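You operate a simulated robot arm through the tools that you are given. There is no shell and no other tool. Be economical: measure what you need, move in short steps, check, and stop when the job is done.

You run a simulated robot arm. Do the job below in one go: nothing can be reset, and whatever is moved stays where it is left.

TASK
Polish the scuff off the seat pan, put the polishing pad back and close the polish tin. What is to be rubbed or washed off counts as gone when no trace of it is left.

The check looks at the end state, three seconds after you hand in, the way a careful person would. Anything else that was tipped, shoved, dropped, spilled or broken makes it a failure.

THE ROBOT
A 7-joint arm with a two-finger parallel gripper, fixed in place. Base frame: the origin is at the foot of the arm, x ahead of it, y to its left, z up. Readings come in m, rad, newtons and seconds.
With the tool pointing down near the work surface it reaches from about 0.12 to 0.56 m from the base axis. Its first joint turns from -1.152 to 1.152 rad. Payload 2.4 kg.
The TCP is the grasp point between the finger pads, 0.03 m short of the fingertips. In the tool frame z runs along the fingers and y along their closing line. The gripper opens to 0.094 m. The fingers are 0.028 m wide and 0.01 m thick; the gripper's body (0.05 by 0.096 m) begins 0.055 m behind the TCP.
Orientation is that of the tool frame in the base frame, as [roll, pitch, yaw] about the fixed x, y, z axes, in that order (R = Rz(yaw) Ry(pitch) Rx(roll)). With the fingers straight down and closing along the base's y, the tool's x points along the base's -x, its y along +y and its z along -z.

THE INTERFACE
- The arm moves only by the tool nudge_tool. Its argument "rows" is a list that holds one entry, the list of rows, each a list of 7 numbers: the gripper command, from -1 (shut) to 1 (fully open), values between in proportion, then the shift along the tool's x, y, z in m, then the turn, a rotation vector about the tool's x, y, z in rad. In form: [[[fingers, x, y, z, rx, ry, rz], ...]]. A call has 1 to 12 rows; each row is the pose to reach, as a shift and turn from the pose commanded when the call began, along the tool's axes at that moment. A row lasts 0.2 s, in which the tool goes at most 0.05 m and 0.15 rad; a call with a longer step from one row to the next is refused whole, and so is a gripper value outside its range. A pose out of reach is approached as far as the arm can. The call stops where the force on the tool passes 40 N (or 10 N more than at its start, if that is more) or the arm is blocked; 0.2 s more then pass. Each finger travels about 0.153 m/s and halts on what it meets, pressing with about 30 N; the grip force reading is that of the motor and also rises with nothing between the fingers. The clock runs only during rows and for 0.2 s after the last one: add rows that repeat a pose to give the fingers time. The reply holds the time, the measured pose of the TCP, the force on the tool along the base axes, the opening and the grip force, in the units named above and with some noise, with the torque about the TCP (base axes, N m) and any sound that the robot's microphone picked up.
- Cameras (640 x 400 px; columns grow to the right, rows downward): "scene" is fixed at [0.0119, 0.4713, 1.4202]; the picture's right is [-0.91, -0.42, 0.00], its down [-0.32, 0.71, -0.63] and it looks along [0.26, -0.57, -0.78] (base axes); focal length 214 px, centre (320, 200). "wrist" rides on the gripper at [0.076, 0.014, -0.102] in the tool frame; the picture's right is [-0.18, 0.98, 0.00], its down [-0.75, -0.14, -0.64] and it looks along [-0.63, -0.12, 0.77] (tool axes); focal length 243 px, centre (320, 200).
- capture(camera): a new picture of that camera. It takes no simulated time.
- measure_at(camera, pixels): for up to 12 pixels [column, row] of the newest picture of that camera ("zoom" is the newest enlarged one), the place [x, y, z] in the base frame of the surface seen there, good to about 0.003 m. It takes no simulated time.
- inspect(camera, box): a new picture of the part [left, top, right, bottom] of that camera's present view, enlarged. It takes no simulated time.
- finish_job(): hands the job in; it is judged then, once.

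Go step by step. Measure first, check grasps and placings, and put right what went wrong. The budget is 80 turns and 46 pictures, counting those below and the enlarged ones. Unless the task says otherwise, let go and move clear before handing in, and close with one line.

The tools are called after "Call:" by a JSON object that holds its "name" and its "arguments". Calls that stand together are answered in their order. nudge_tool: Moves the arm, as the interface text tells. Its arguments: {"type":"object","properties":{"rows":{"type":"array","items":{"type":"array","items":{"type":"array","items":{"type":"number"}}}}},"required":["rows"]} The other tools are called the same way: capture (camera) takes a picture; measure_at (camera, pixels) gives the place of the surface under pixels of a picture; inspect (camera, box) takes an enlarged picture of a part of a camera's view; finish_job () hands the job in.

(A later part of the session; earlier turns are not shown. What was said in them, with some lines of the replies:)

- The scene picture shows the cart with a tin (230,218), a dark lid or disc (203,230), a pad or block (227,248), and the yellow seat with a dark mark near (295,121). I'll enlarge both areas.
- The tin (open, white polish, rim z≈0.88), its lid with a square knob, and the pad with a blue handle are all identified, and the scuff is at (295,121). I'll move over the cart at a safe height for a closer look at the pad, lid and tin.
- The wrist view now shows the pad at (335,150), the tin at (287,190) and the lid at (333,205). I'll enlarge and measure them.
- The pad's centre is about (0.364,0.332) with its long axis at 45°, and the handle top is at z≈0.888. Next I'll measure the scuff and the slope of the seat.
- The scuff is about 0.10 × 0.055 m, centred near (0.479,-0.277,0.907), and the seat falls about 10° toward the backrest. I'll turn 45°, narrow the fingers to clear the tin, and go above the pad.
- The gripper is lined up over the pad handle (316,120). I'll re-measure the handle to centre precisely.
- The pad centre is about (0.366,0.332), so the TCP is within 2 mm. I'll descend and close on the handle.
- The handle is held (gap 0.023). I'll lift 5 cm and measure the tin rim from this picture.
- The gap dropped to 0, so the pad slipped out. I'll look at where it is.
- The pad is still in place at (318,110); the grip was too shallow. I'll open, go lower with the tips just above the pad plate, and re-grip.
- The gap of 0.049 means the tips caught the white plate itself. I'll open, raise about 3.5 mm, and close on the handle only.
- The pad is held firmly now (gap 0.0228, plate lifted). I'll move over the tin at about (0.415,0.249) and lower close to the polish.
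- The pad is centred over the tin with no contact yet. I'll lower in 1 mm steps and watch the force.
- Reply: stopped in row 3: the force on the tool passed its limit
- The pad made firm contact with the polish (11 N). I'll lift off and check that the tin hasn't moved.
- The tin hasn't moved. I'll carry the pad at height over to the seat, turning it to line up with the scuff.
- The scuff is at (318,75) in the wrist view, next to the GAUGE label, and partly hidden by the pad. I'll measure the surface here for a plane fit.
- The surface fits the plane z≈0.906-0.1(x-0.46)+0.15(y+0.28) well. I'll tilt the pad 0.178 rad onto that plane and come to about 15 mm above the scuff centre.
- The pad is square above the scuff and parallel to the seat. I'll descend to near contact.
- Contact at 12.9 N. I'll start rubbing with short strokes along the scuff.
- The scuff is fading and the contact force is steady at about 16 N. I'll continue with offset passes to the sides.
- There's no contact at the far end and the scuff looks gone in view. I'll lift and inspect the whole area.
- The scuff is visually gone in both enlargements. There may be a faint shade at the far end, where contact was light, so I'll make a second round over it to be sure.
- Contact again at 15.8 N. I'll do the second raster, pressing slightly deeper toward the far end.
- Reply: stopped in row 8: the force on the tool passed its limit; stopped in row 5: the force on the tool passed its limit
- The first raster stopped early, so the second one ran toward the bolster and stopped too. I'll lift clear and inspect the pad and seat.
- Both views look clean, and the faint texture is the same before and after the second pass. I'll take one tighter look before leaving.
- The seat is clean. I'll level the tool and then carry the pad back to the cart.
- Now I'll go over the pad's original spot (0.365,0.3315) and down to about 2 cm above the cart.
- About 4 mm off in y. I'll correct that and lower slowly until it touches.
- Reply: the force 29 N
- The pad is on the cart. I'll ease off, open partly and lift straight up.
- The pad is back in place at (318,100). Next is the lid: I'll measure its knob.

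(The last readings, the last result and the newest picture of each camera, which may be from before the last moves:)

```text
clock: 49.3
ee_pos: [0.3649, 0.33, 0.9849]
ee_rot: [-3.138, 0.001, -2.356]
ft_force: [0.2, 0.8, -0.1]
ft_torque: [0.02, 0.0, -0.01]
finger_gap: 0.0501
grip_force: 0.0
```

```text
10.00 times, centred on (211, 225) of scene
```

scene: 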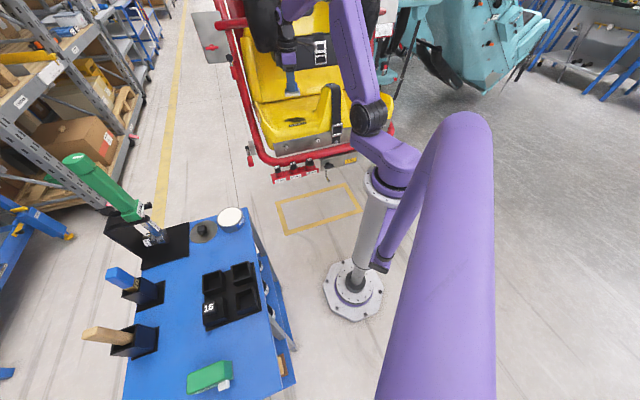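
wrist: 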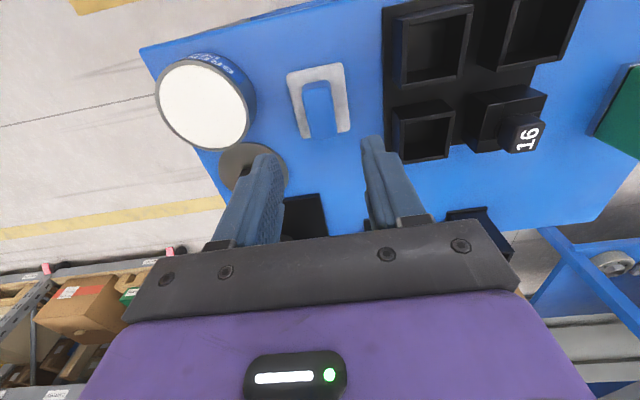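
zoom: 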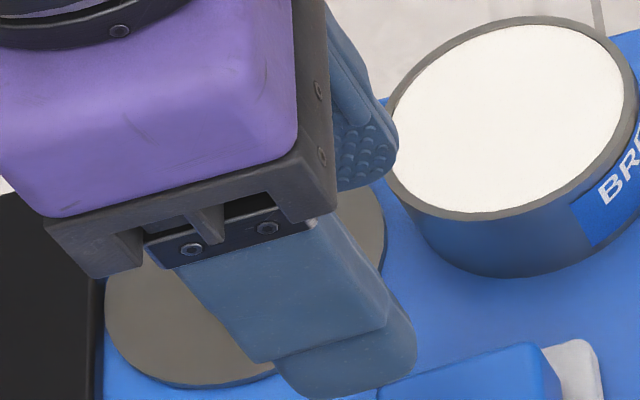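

The arm hides the knob in the scene view. Before moving, I'll measure how high the torque wrench stands near the lid.

Call:
{"name": "capture", "arguments": {"camera": "scene"}}

Call:
{"name": "measure_at", "arguments": {"camera": "scene", "pixels": [[160, 232], [150, 228], [128, 208], [100, 183], [76, 162], [130, 235], [185, 225], [165, 270]]}}

Call:
{"name": "measure_at", "arguments": {"camera": "wrist", "pixels": [[292, 70], [342, 64], [305, 137], [346, 128], [318, 105], [245, 170], [222, 170], [285, 170], [255, 145], [240, 185]]}}

```text
13 pictures are left
```

scene: 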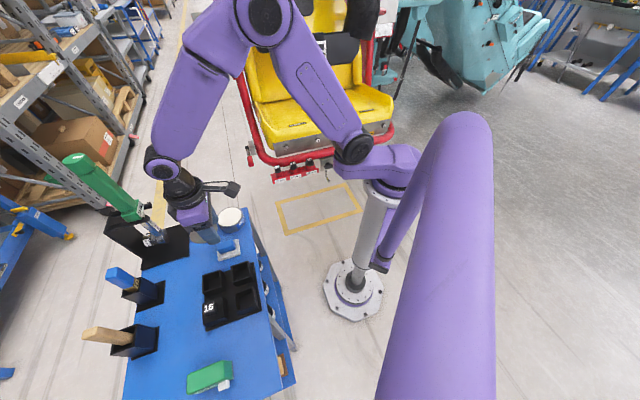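

```text
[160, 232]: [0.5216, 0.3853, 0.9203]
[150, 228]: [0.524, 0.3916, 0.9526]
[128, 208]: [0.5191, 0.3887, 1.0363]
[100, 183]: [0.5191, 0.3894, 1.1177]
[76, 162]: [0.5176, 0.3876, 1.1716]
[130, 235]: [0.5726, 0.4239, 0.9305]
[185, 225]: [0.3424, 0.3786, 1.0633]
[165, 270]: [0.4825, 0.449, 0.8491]
```

```text
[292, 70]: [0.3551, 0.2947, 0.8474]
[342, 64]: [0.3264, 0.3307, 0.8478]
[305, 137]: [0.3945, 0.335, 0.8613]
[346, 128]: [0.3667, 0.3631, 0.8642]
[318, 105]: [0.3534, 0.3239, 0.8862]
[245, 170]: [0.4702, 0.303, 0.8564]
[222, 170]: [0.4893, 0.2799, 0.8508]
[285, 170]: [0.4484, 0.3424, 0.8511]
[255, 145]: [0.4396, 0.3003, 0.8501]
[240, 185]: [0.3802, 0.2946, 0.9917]
```

The torque wrench stands at (0.52,0.388) up to z 1.17, 9 cm from the knob. The present yaw keeps the gripper's narrow side toward it, so I'll move over the knob at the same height.

Call:
{"name": "nudge_tool", "arguments": {"rows": [[[0.06, -0.02, -0.025, 0, 0, 0, 0], [0.06, -0.04, -0.052, 0, 0, 0, 0], [0.06, -0.0622, -0.079, 0, 0, 0, 0], [0.06, -0.0622, -0.079, 0, 0, 0, 0]]]}}

Call:
{"name": "inspect", "arguments": {"camera": "wrist", "box": [240, 50, 400, 150]}}

```text
clock: 50.3
ee_pos: [0.4629, 0.3187, 0.9859]
ee_rot: [-3.14, 0.0, -2.356]
ft_force: [0.7, -0.7, 0.8]
ft_torque: [0.0, -0.01, 0.05]
finger_gap: 0.05
grip_force: 0.2
```

```text
4.00 times, centred on (320, 100) of wrist
```

zoom: 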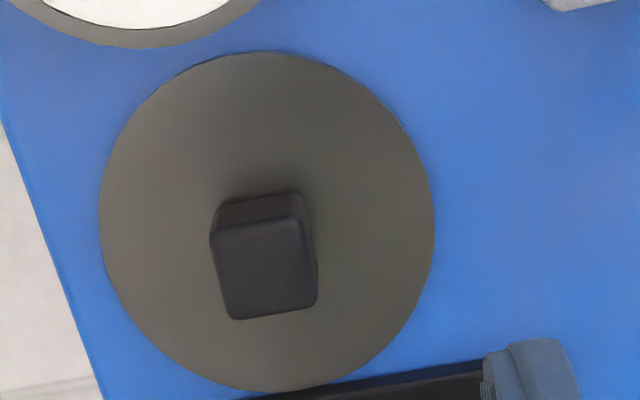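

The knob is square to the gripper. I'll measure its faces and the lid rim.

Call:
{"name": "measure_at", "arguments": {"camera": "zoom", "pixels": [[262, 265], [218, 240], [295, 228], [312, 298], [238, 312], [265, 56], [102, 210], [430, 220], [265, 386], [150, 330], [380, 340], [180, 36]]}}

```text
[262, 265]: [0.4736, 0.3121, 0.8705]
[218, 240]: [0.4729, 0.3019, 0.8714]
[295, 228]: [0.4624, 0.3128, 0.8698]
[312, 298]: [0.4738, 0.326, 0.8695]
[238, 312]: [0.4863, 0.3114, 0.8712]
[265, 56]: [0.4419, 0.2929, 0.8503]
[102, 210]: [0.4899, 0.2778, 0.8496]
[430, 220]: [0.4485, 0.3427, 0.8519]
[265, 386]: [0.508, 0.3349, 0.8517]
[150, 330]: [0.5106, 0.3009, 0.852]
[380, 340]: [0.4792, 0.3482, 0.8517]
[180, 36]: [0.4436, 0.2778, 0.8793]
```

The knob centre is (0.474,0.313) with its top at z 0.870. I'll centre on it, descend with the tips just above the disc, and close.

Call:
{"name": "nudge_tool", "arguments": {"rows": [[[0.06, -0.0038, -0.0119, 0.02, 0, 0, 0], [0.06, -0.0038, -0.0119, 0.055, 0, 0, 0], [0.06, -0.0038, -0.0119, 0.085, 0, 0, 0], [0.06, -0.0038, -0.0119, 0.097, 0, 0, 0], [0.06, -0.0038, -0.0119, 0.101, 0, 0, 0], [0.06, -0.0038, -0.0119, 0.101, 0, 0, 0], [-0.3, -0.0038, -0.0119, 0.101, 0, 0, 0], [-1, -0.0038, -0.0119, 0.101, 0, 0, 0], [-1, -0.0038, -0.0119, 0.101, 0, 0, 0], [-1, -0.0038, -0.0119, 0.101, 0, 0, 0]]]}}

Call:
{"name": "capture", "arguments": {"camera": "wrist"}}

```text
clock: 52.5
ee_pos: [0.476, 0.3118, 0.8839]
ee_rot: [-3.14, 0.002, -2.356]
ft_force: [-0.1, 0.2, 0.3]
ft_torque: [-0.03, 0.0, -0.02]
finger_gap: 0.0206
grip_force: 30.1
```

```text
11 pictures are left
```

wrist: 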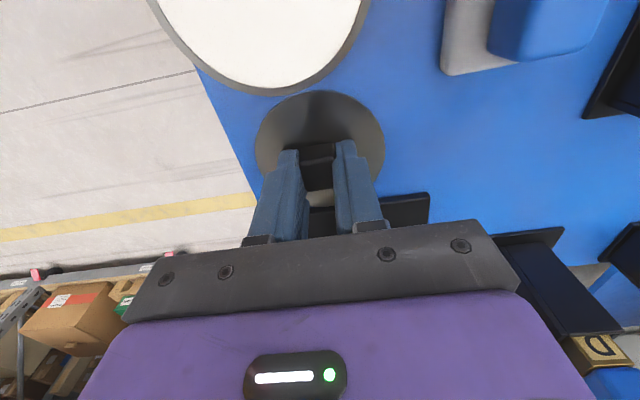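

The knob is gripped (gap 0.0206). I'll lift slowly.

Call:
{"name": "nudge_tool", "arguments": {"rows": [[[-1, 0, 0, -0.002, 0, 0, 0], [-1, 0, 0, -0.005, 0, 0, 0], [-1, 0, 0, -0.01, 0, 0, 0], [-1, 0, 0, -0.018, 0, 0, 0], [-1, 0, 0, -0.028, 0, 0, 0], [-1, 0, 0, -0.04, 0, 0, 0], [-1, 0, 0, -0.055, 0, 0, 0], [-1, 0, 0, -0.055, 0, 0, 0]]]}}

Call:
{"name": "capture", "arguments": {"camera": "wrist"}}

```text
clock: 54.3
ee_pos: [0.4749, 0.3126, 0.9384]
ee_rot: [-3.139, 0.0, -2.356]
ft_force: [0.2, -0.4, -0.9]
ft_torque: [0.03, -0.03, 0.01]
finger_gap: 0.0209
grip_force: 30.0
```

```text
10 pictures are left
```

wrist: 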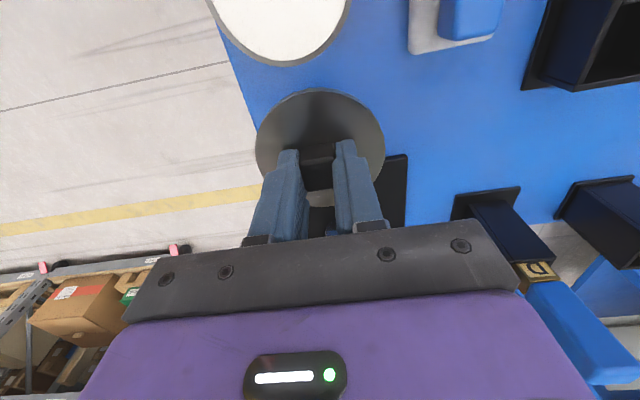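

The lid is held level. I'll enlarge the tin in the scene view for a precise centre.

Call:
{"name": "inspect", "arguments": {"camera": "scene", "box": [206, 198, 262, 233]}}

```text
11.43 times, centred on (234, 216) of scene
```

zoom: 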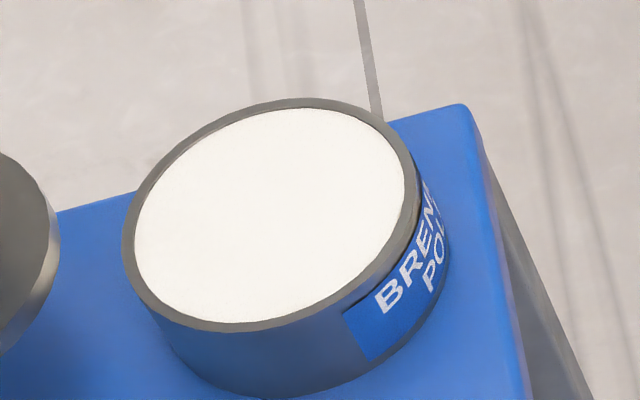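

Call:
{"name": "measure_at", "arguments": {"camera": "zoom", "pixels": [[128, 240], [413, 195], [300, 103], [225, 326], [170, 160], [385, 130], [340, 300], [150, 300], [270, 215], [345, 105], [400, 250], [230, 115]]}}

```text
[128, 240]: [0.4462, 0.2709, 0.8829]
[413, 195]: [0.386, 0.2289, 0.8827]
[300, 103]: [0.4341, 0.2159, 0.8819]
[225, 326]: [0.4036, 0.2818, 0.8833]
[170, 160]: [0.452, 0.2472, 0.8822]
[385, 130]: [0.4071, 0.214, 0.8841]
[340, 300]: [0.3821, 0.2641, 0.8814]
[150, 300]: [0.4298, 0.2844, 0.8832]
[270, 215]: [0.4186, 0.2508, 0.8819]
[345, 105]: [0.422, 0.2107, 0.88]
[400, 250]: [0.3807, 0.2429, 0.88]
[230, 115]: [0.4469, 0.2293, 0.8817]
```

The tin centre is about (0.417,0.249) and the rim z≈0.883. I'll move the lid over it.

Call:
{"name": "nudge_tool", "arguments": {"rows": [[[-1, 0.02, -0.001, -0.003, 0, 0, 0], [-1, 0.045, -0.002, -0.003, 0, 0, 0], [-1, 0.07, -0.003, -0.003, 0, 0, 0], [-1, 0.0859, -0.0039, -0.003, 0, 0, 0], [-1, 0.0859, -0.0039, 0.004, 0, 0, 0], [-1, 0.0859, -0.0039, 0.01, 0, 0, 0], [-1, 0.0859, -0.0039, 0.01, 0, 0, 0]]]}}

Call:
{"name": "inspect", "arguments": {"camera": "scene", "box": [206, 198, 262, 233]}}

Call:
{"name": "capture", "arguments": {"camera": "wrist"}}

```text
clock: 55.9
ee_pos: [0.4155, 0.2491, 0.9297]
ee_rot: [3.141, 0.001, -2.354]
ft_force: [0.9, -0.6, -0.4]
ft_torque: [0.03, 0.0, 0.02]
finger_gap: 0.0205
grip_force: 30.0
```

```text
11.43 times, centred on (234, 216) of scene
```

zoom: 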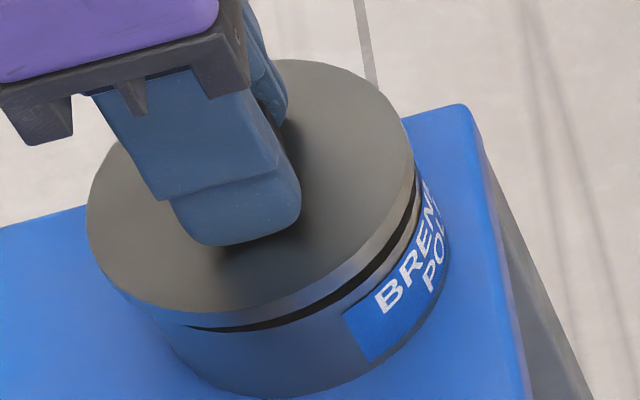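

```text
7 pictures are left
```

wrist: 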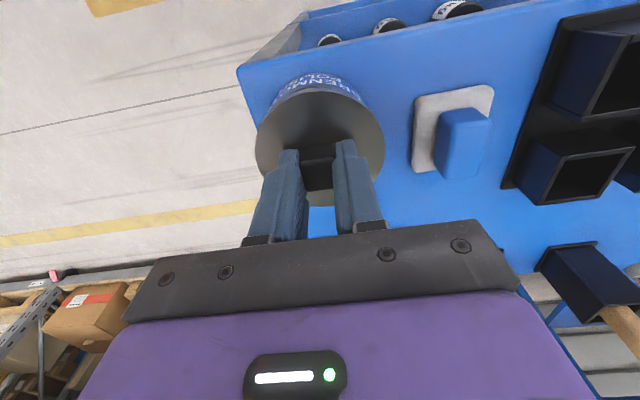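

The lid is over the tin with a small gap. I'll verify its centre by measuring before lowering.

Call:
{"name": "measure_at", "arguments": {"camera": "zoom", "pixels": [[92, 220], [409, 170], [300, 64], [200, 308], [370, 100], [130, 285], [395, 210], [330, 275]]}}

```text
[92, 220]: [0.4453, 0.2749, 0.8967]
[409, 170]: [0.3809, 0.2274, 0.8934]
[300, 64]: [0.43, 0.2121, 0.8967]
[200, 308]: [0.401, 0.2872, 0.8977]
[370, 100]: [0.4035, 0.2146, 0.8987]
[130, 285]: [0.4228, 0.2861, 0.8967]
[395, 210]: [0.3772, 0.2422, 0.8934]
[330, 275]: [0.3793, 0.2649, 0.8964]
```

The lid is about 3 mm off. I'll correct that and lower slowly toward contact.

Call:
{"name": "nudge_tool", "arguments": {"rows": [[[-1, -0.0014, -0.0028, 0, 0, 0, 0], [-1, -0.0014, -0.0028, 0.003, 0, 0, 0], [-1, -0.0014, -0.0028, 0.005, 0, 0, 0], [-1, -0.0014, -0.0028, 0.006, 0, 0, 0], [-1, -0.0014, -0.0028, 0.007, 0, 0, 0], [-1, -0.0014, -0.0028, 0.0075, 0, 0, 0], [-1, -0.0014, -0.0028, 0.0075, 0, 0, 0]]]}}

```text
clock: 57.5
ee_pos: [0.4193, 0.2469, 0.9216]
ee_rot: [-3.14, -0.001, -2.356]
ft_force: [0.2, -0.4, -0.7]
ft_torque: [-0.02, -0.02, 0.01]
finger_gap: 0.0204
grip_force: 29.8
```

Call:
{"name": "nudge_tool", "arguments": {"rows": [[[-1, 0, 0, 0.0006, 0, 0, 0], [-1, 0, 0, 0.0012, 0, 0, 0], [-1, 0, 0, 0.0018, 0, 0, 0], [-1, 0, 0, 0.0018, 0, 0, 0]]]}}

```text
clock: 58.5
ee_pos: [0.4207, 0.2474, 0.92]
ee_rot: [-3.139, 0.001, -2.357]
ft_force: [-0.6, -0.2, -1.1]
ft_torque: [0.02, 0.0, -0.02]
finger_gap: 0.0207
grip_force: 30.7
```

Call:
{"name": "nudge_tool", "arguments": {"rows": [[[-1, 0, 0, 0.0005, 0, 0, 0], [-1, 0, 0, 0.001, 0, 0, 0], [-1, 0, 0, 0.0015, 0, 0, 0], [-1, 0, 0, 0.0015, 0, 0, 0]]]}}

Call:
{"name": "inspect", "arguments": {"camera": "scene", "box": [206, 198, 262, 233]}}

```text
clock: 59.5
ee_pos: [0.4203, 0.2473, 0.9185]
ee_rot: [-3.14, 0.0, -2.356]
ft_force: [-0.4, 0.0, -0.1]
ft_torque: [0.0, 0.04, -0.03]
finger_gap: 0.0209
grip_force: 30.5
```

```text
11.43 times, centred on (234, 216) of scene
```

zoom: 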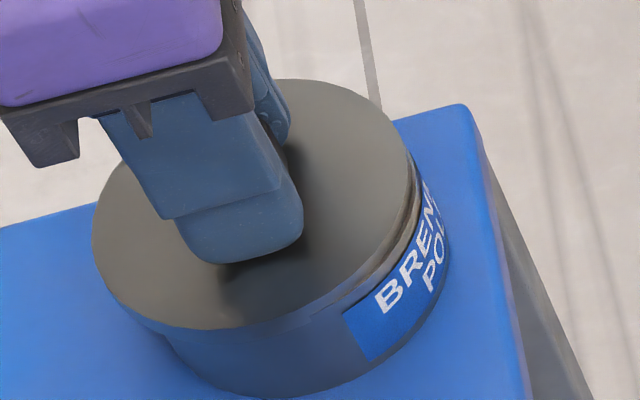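

Call:
{"name": "measure_at", "arguments": {"camera": "zoom", "pixels": [[97, 235], [406, 185], [300, 83], [205, 325], [370, 118], [140, 305], [230, 95], [345, 285], [413, 230], [390, 275]]}}

```text
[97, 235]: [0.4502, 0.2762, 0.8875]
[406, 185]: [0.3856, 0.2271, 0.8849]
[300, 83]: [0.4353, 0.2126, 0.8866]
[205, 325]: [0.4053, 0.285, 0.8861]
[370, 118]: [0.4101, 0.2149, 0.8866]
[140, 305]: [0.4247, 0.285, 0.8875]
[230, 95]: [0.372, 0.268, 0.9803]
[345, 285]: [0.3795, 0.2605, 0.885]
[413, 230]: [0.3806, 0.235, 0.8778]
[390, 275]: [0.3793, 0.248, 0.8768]
```

The lid centre matches the tin within about 1.5 mm. I'll lower the last bit to contact.

Call:
{"name": "nudge_tool", "arguments": {"rows": [[[-1, 0, 0, 0.0005, 0, 0, 0], [-1, 0, 0, 0.001, 0, 0, 0], [-1, 0, 0, 0.0015, 0, 0, 0], [-1, 0, 0, 0.0015, 0, 0, 0]]]}}

```text
clock: 60.5
ee_pos: [0.4187, 0.2474, 0.9167]
ee_rot: [-3.14, -0.001, -2.356]
ft_force: [-0.7, -2.4, 6.7]
ft_torque: [-0.04, 0.09, 0.02]
finger_gap: 0.0207
grip_force: 30.3
```

Contact at 6.7 N. I'll press it down slightly to seat it and watch whether it drops further.

Call:
{"name": "nudge_tool", "arguments": {"rows": [[[-1, 0, 0, 0.0004, 0, 0, 0], [-1, 0, 0, 0.0008, 0, 0, 0], [-1, 0, 0, 0.0008, 0, 0, 0]]]}}

```text
clock: 61.3
ee_pos: [0.4196, 0.2491, 0.9162]
ee_rot: [-3.139, 0.003, -2.356]
ft_force: [-5.8, -4.7, 36.4]
ft_torque: [-0.24, 0.4, -0.01]
finger_gap: 0.021
grip_force: 30.5
```

It's firmly seated (36 N with no further travel). I'll ease off, open slightly and lift clear.

Call:
{"name": "nudge_tool", "arguments": {"rows": [[[-1, 0, 0, -0.0012, 0, 0, 0], [-1, 0, 0, -0.0012, 0, 0, 0], [-0.3, 0, 0, -0.0012, 0, 0, 0], [0, 0, 0, -0.0012, 0, 0, 0], [0, 0, 0, -0.0012, 0, 0, 0], [0, 0, 0, -0.012, 0, 0, 0], [0, 0, 0, -0.04, 0, 0, 0], [0, 0, 0, -0.08, 0, 0, 0], [0, 0, 0, -0.12, 0, 0, 0], [0, 0, 0, -0.16, 0, 0, 0]]]}}

Call:
{"name": "inspect", "arguments": {"camera": "scene", "box": [190, 198, 270, 268]}}

Call:
{"name": "capture", "arguments": {"camera": "wrist"}}

```text
clock: 63.5
ee_pos: [0.4205, 0.2504, 1.0778]
ee_rot: [-3.14, -0.002, -2.358]
ft_force: [0.0, 0.3, -0.1]
ft_torque: [0.0, -0.02, -0.02]
finger_gap: 0.047
grip_force: 0.0
heard: snap
```

```text
5.71 times, centred on (230, 233) of scene
```

zoom: 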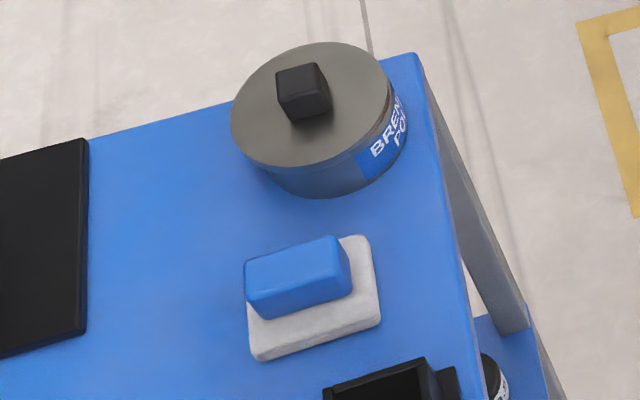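

```text
4 pictures are left
```

wrist: 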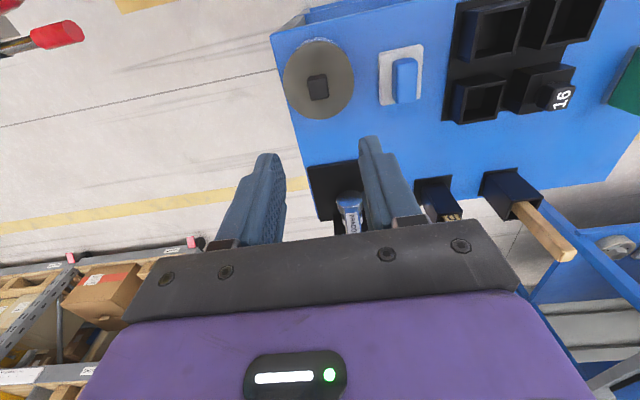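

The lid sits on the tin and a snap was heard; the pad is in its place. I'll check that the lid is level.

Call:
{"name": "measure_at", "arguments": {"camera": "zoom", "pixels": [[236, 120], [390, 90], [335, 47], [290, 160], [370, 65], [250, 140], [265, 75], [350, 140], [302, 80], [390, 125], [300, 190], [260, 275]]}}

Call:
{"name": "inspect", "arguments": {"camera": "scene", "box": [210, 198, 258, 233]}}

```text
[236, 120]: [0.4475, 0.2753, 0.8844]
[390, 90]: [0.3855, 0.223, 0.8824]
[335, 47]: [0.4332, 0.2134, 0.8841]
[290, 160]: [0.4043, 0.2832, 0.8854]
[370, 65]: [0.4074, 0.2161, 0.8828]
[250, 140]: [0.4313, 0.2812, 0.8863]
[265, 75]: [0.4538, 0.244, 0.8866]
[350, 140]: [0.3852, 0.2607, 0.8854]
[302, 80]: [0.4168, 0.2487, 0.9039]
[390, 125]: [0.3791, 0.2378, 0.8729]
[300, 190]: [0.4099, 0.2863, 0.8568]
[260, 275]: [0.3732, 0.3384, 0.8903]
```

```text
11.43 times, centred on (234, 216) of scene
```

zoom: 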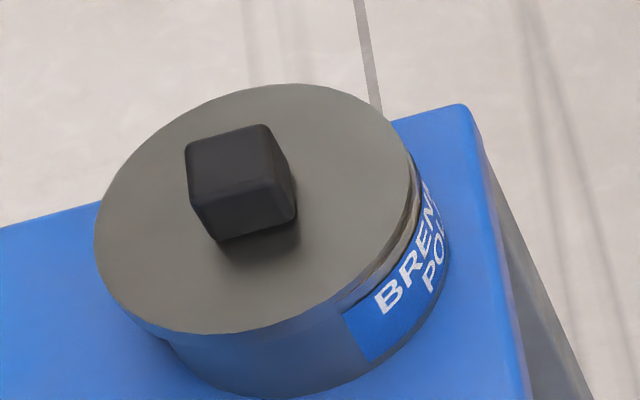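

The lid is level (z 0.883–0.886) and centred. One last look at the whole scene.

Call:
{"name": "capture", "arguments": {"camera": "scene"}}

```text
2 pictures are left
```

scene: 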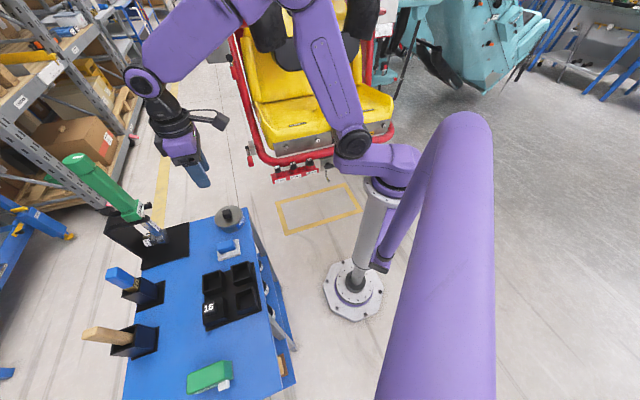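

The seat is clean, the pad is back, the tin is closed, nothing else has moved and the gripper is clear, so I'm handing in.

Call:
{"name": "finish_job", "arguments": {}}

```text
The job is handed in.
```

The scuff is polished off the seat pan with no trace visible in the enlarged views, the pad is back in its place on the cart, and the polish tin is closed with its lid level.
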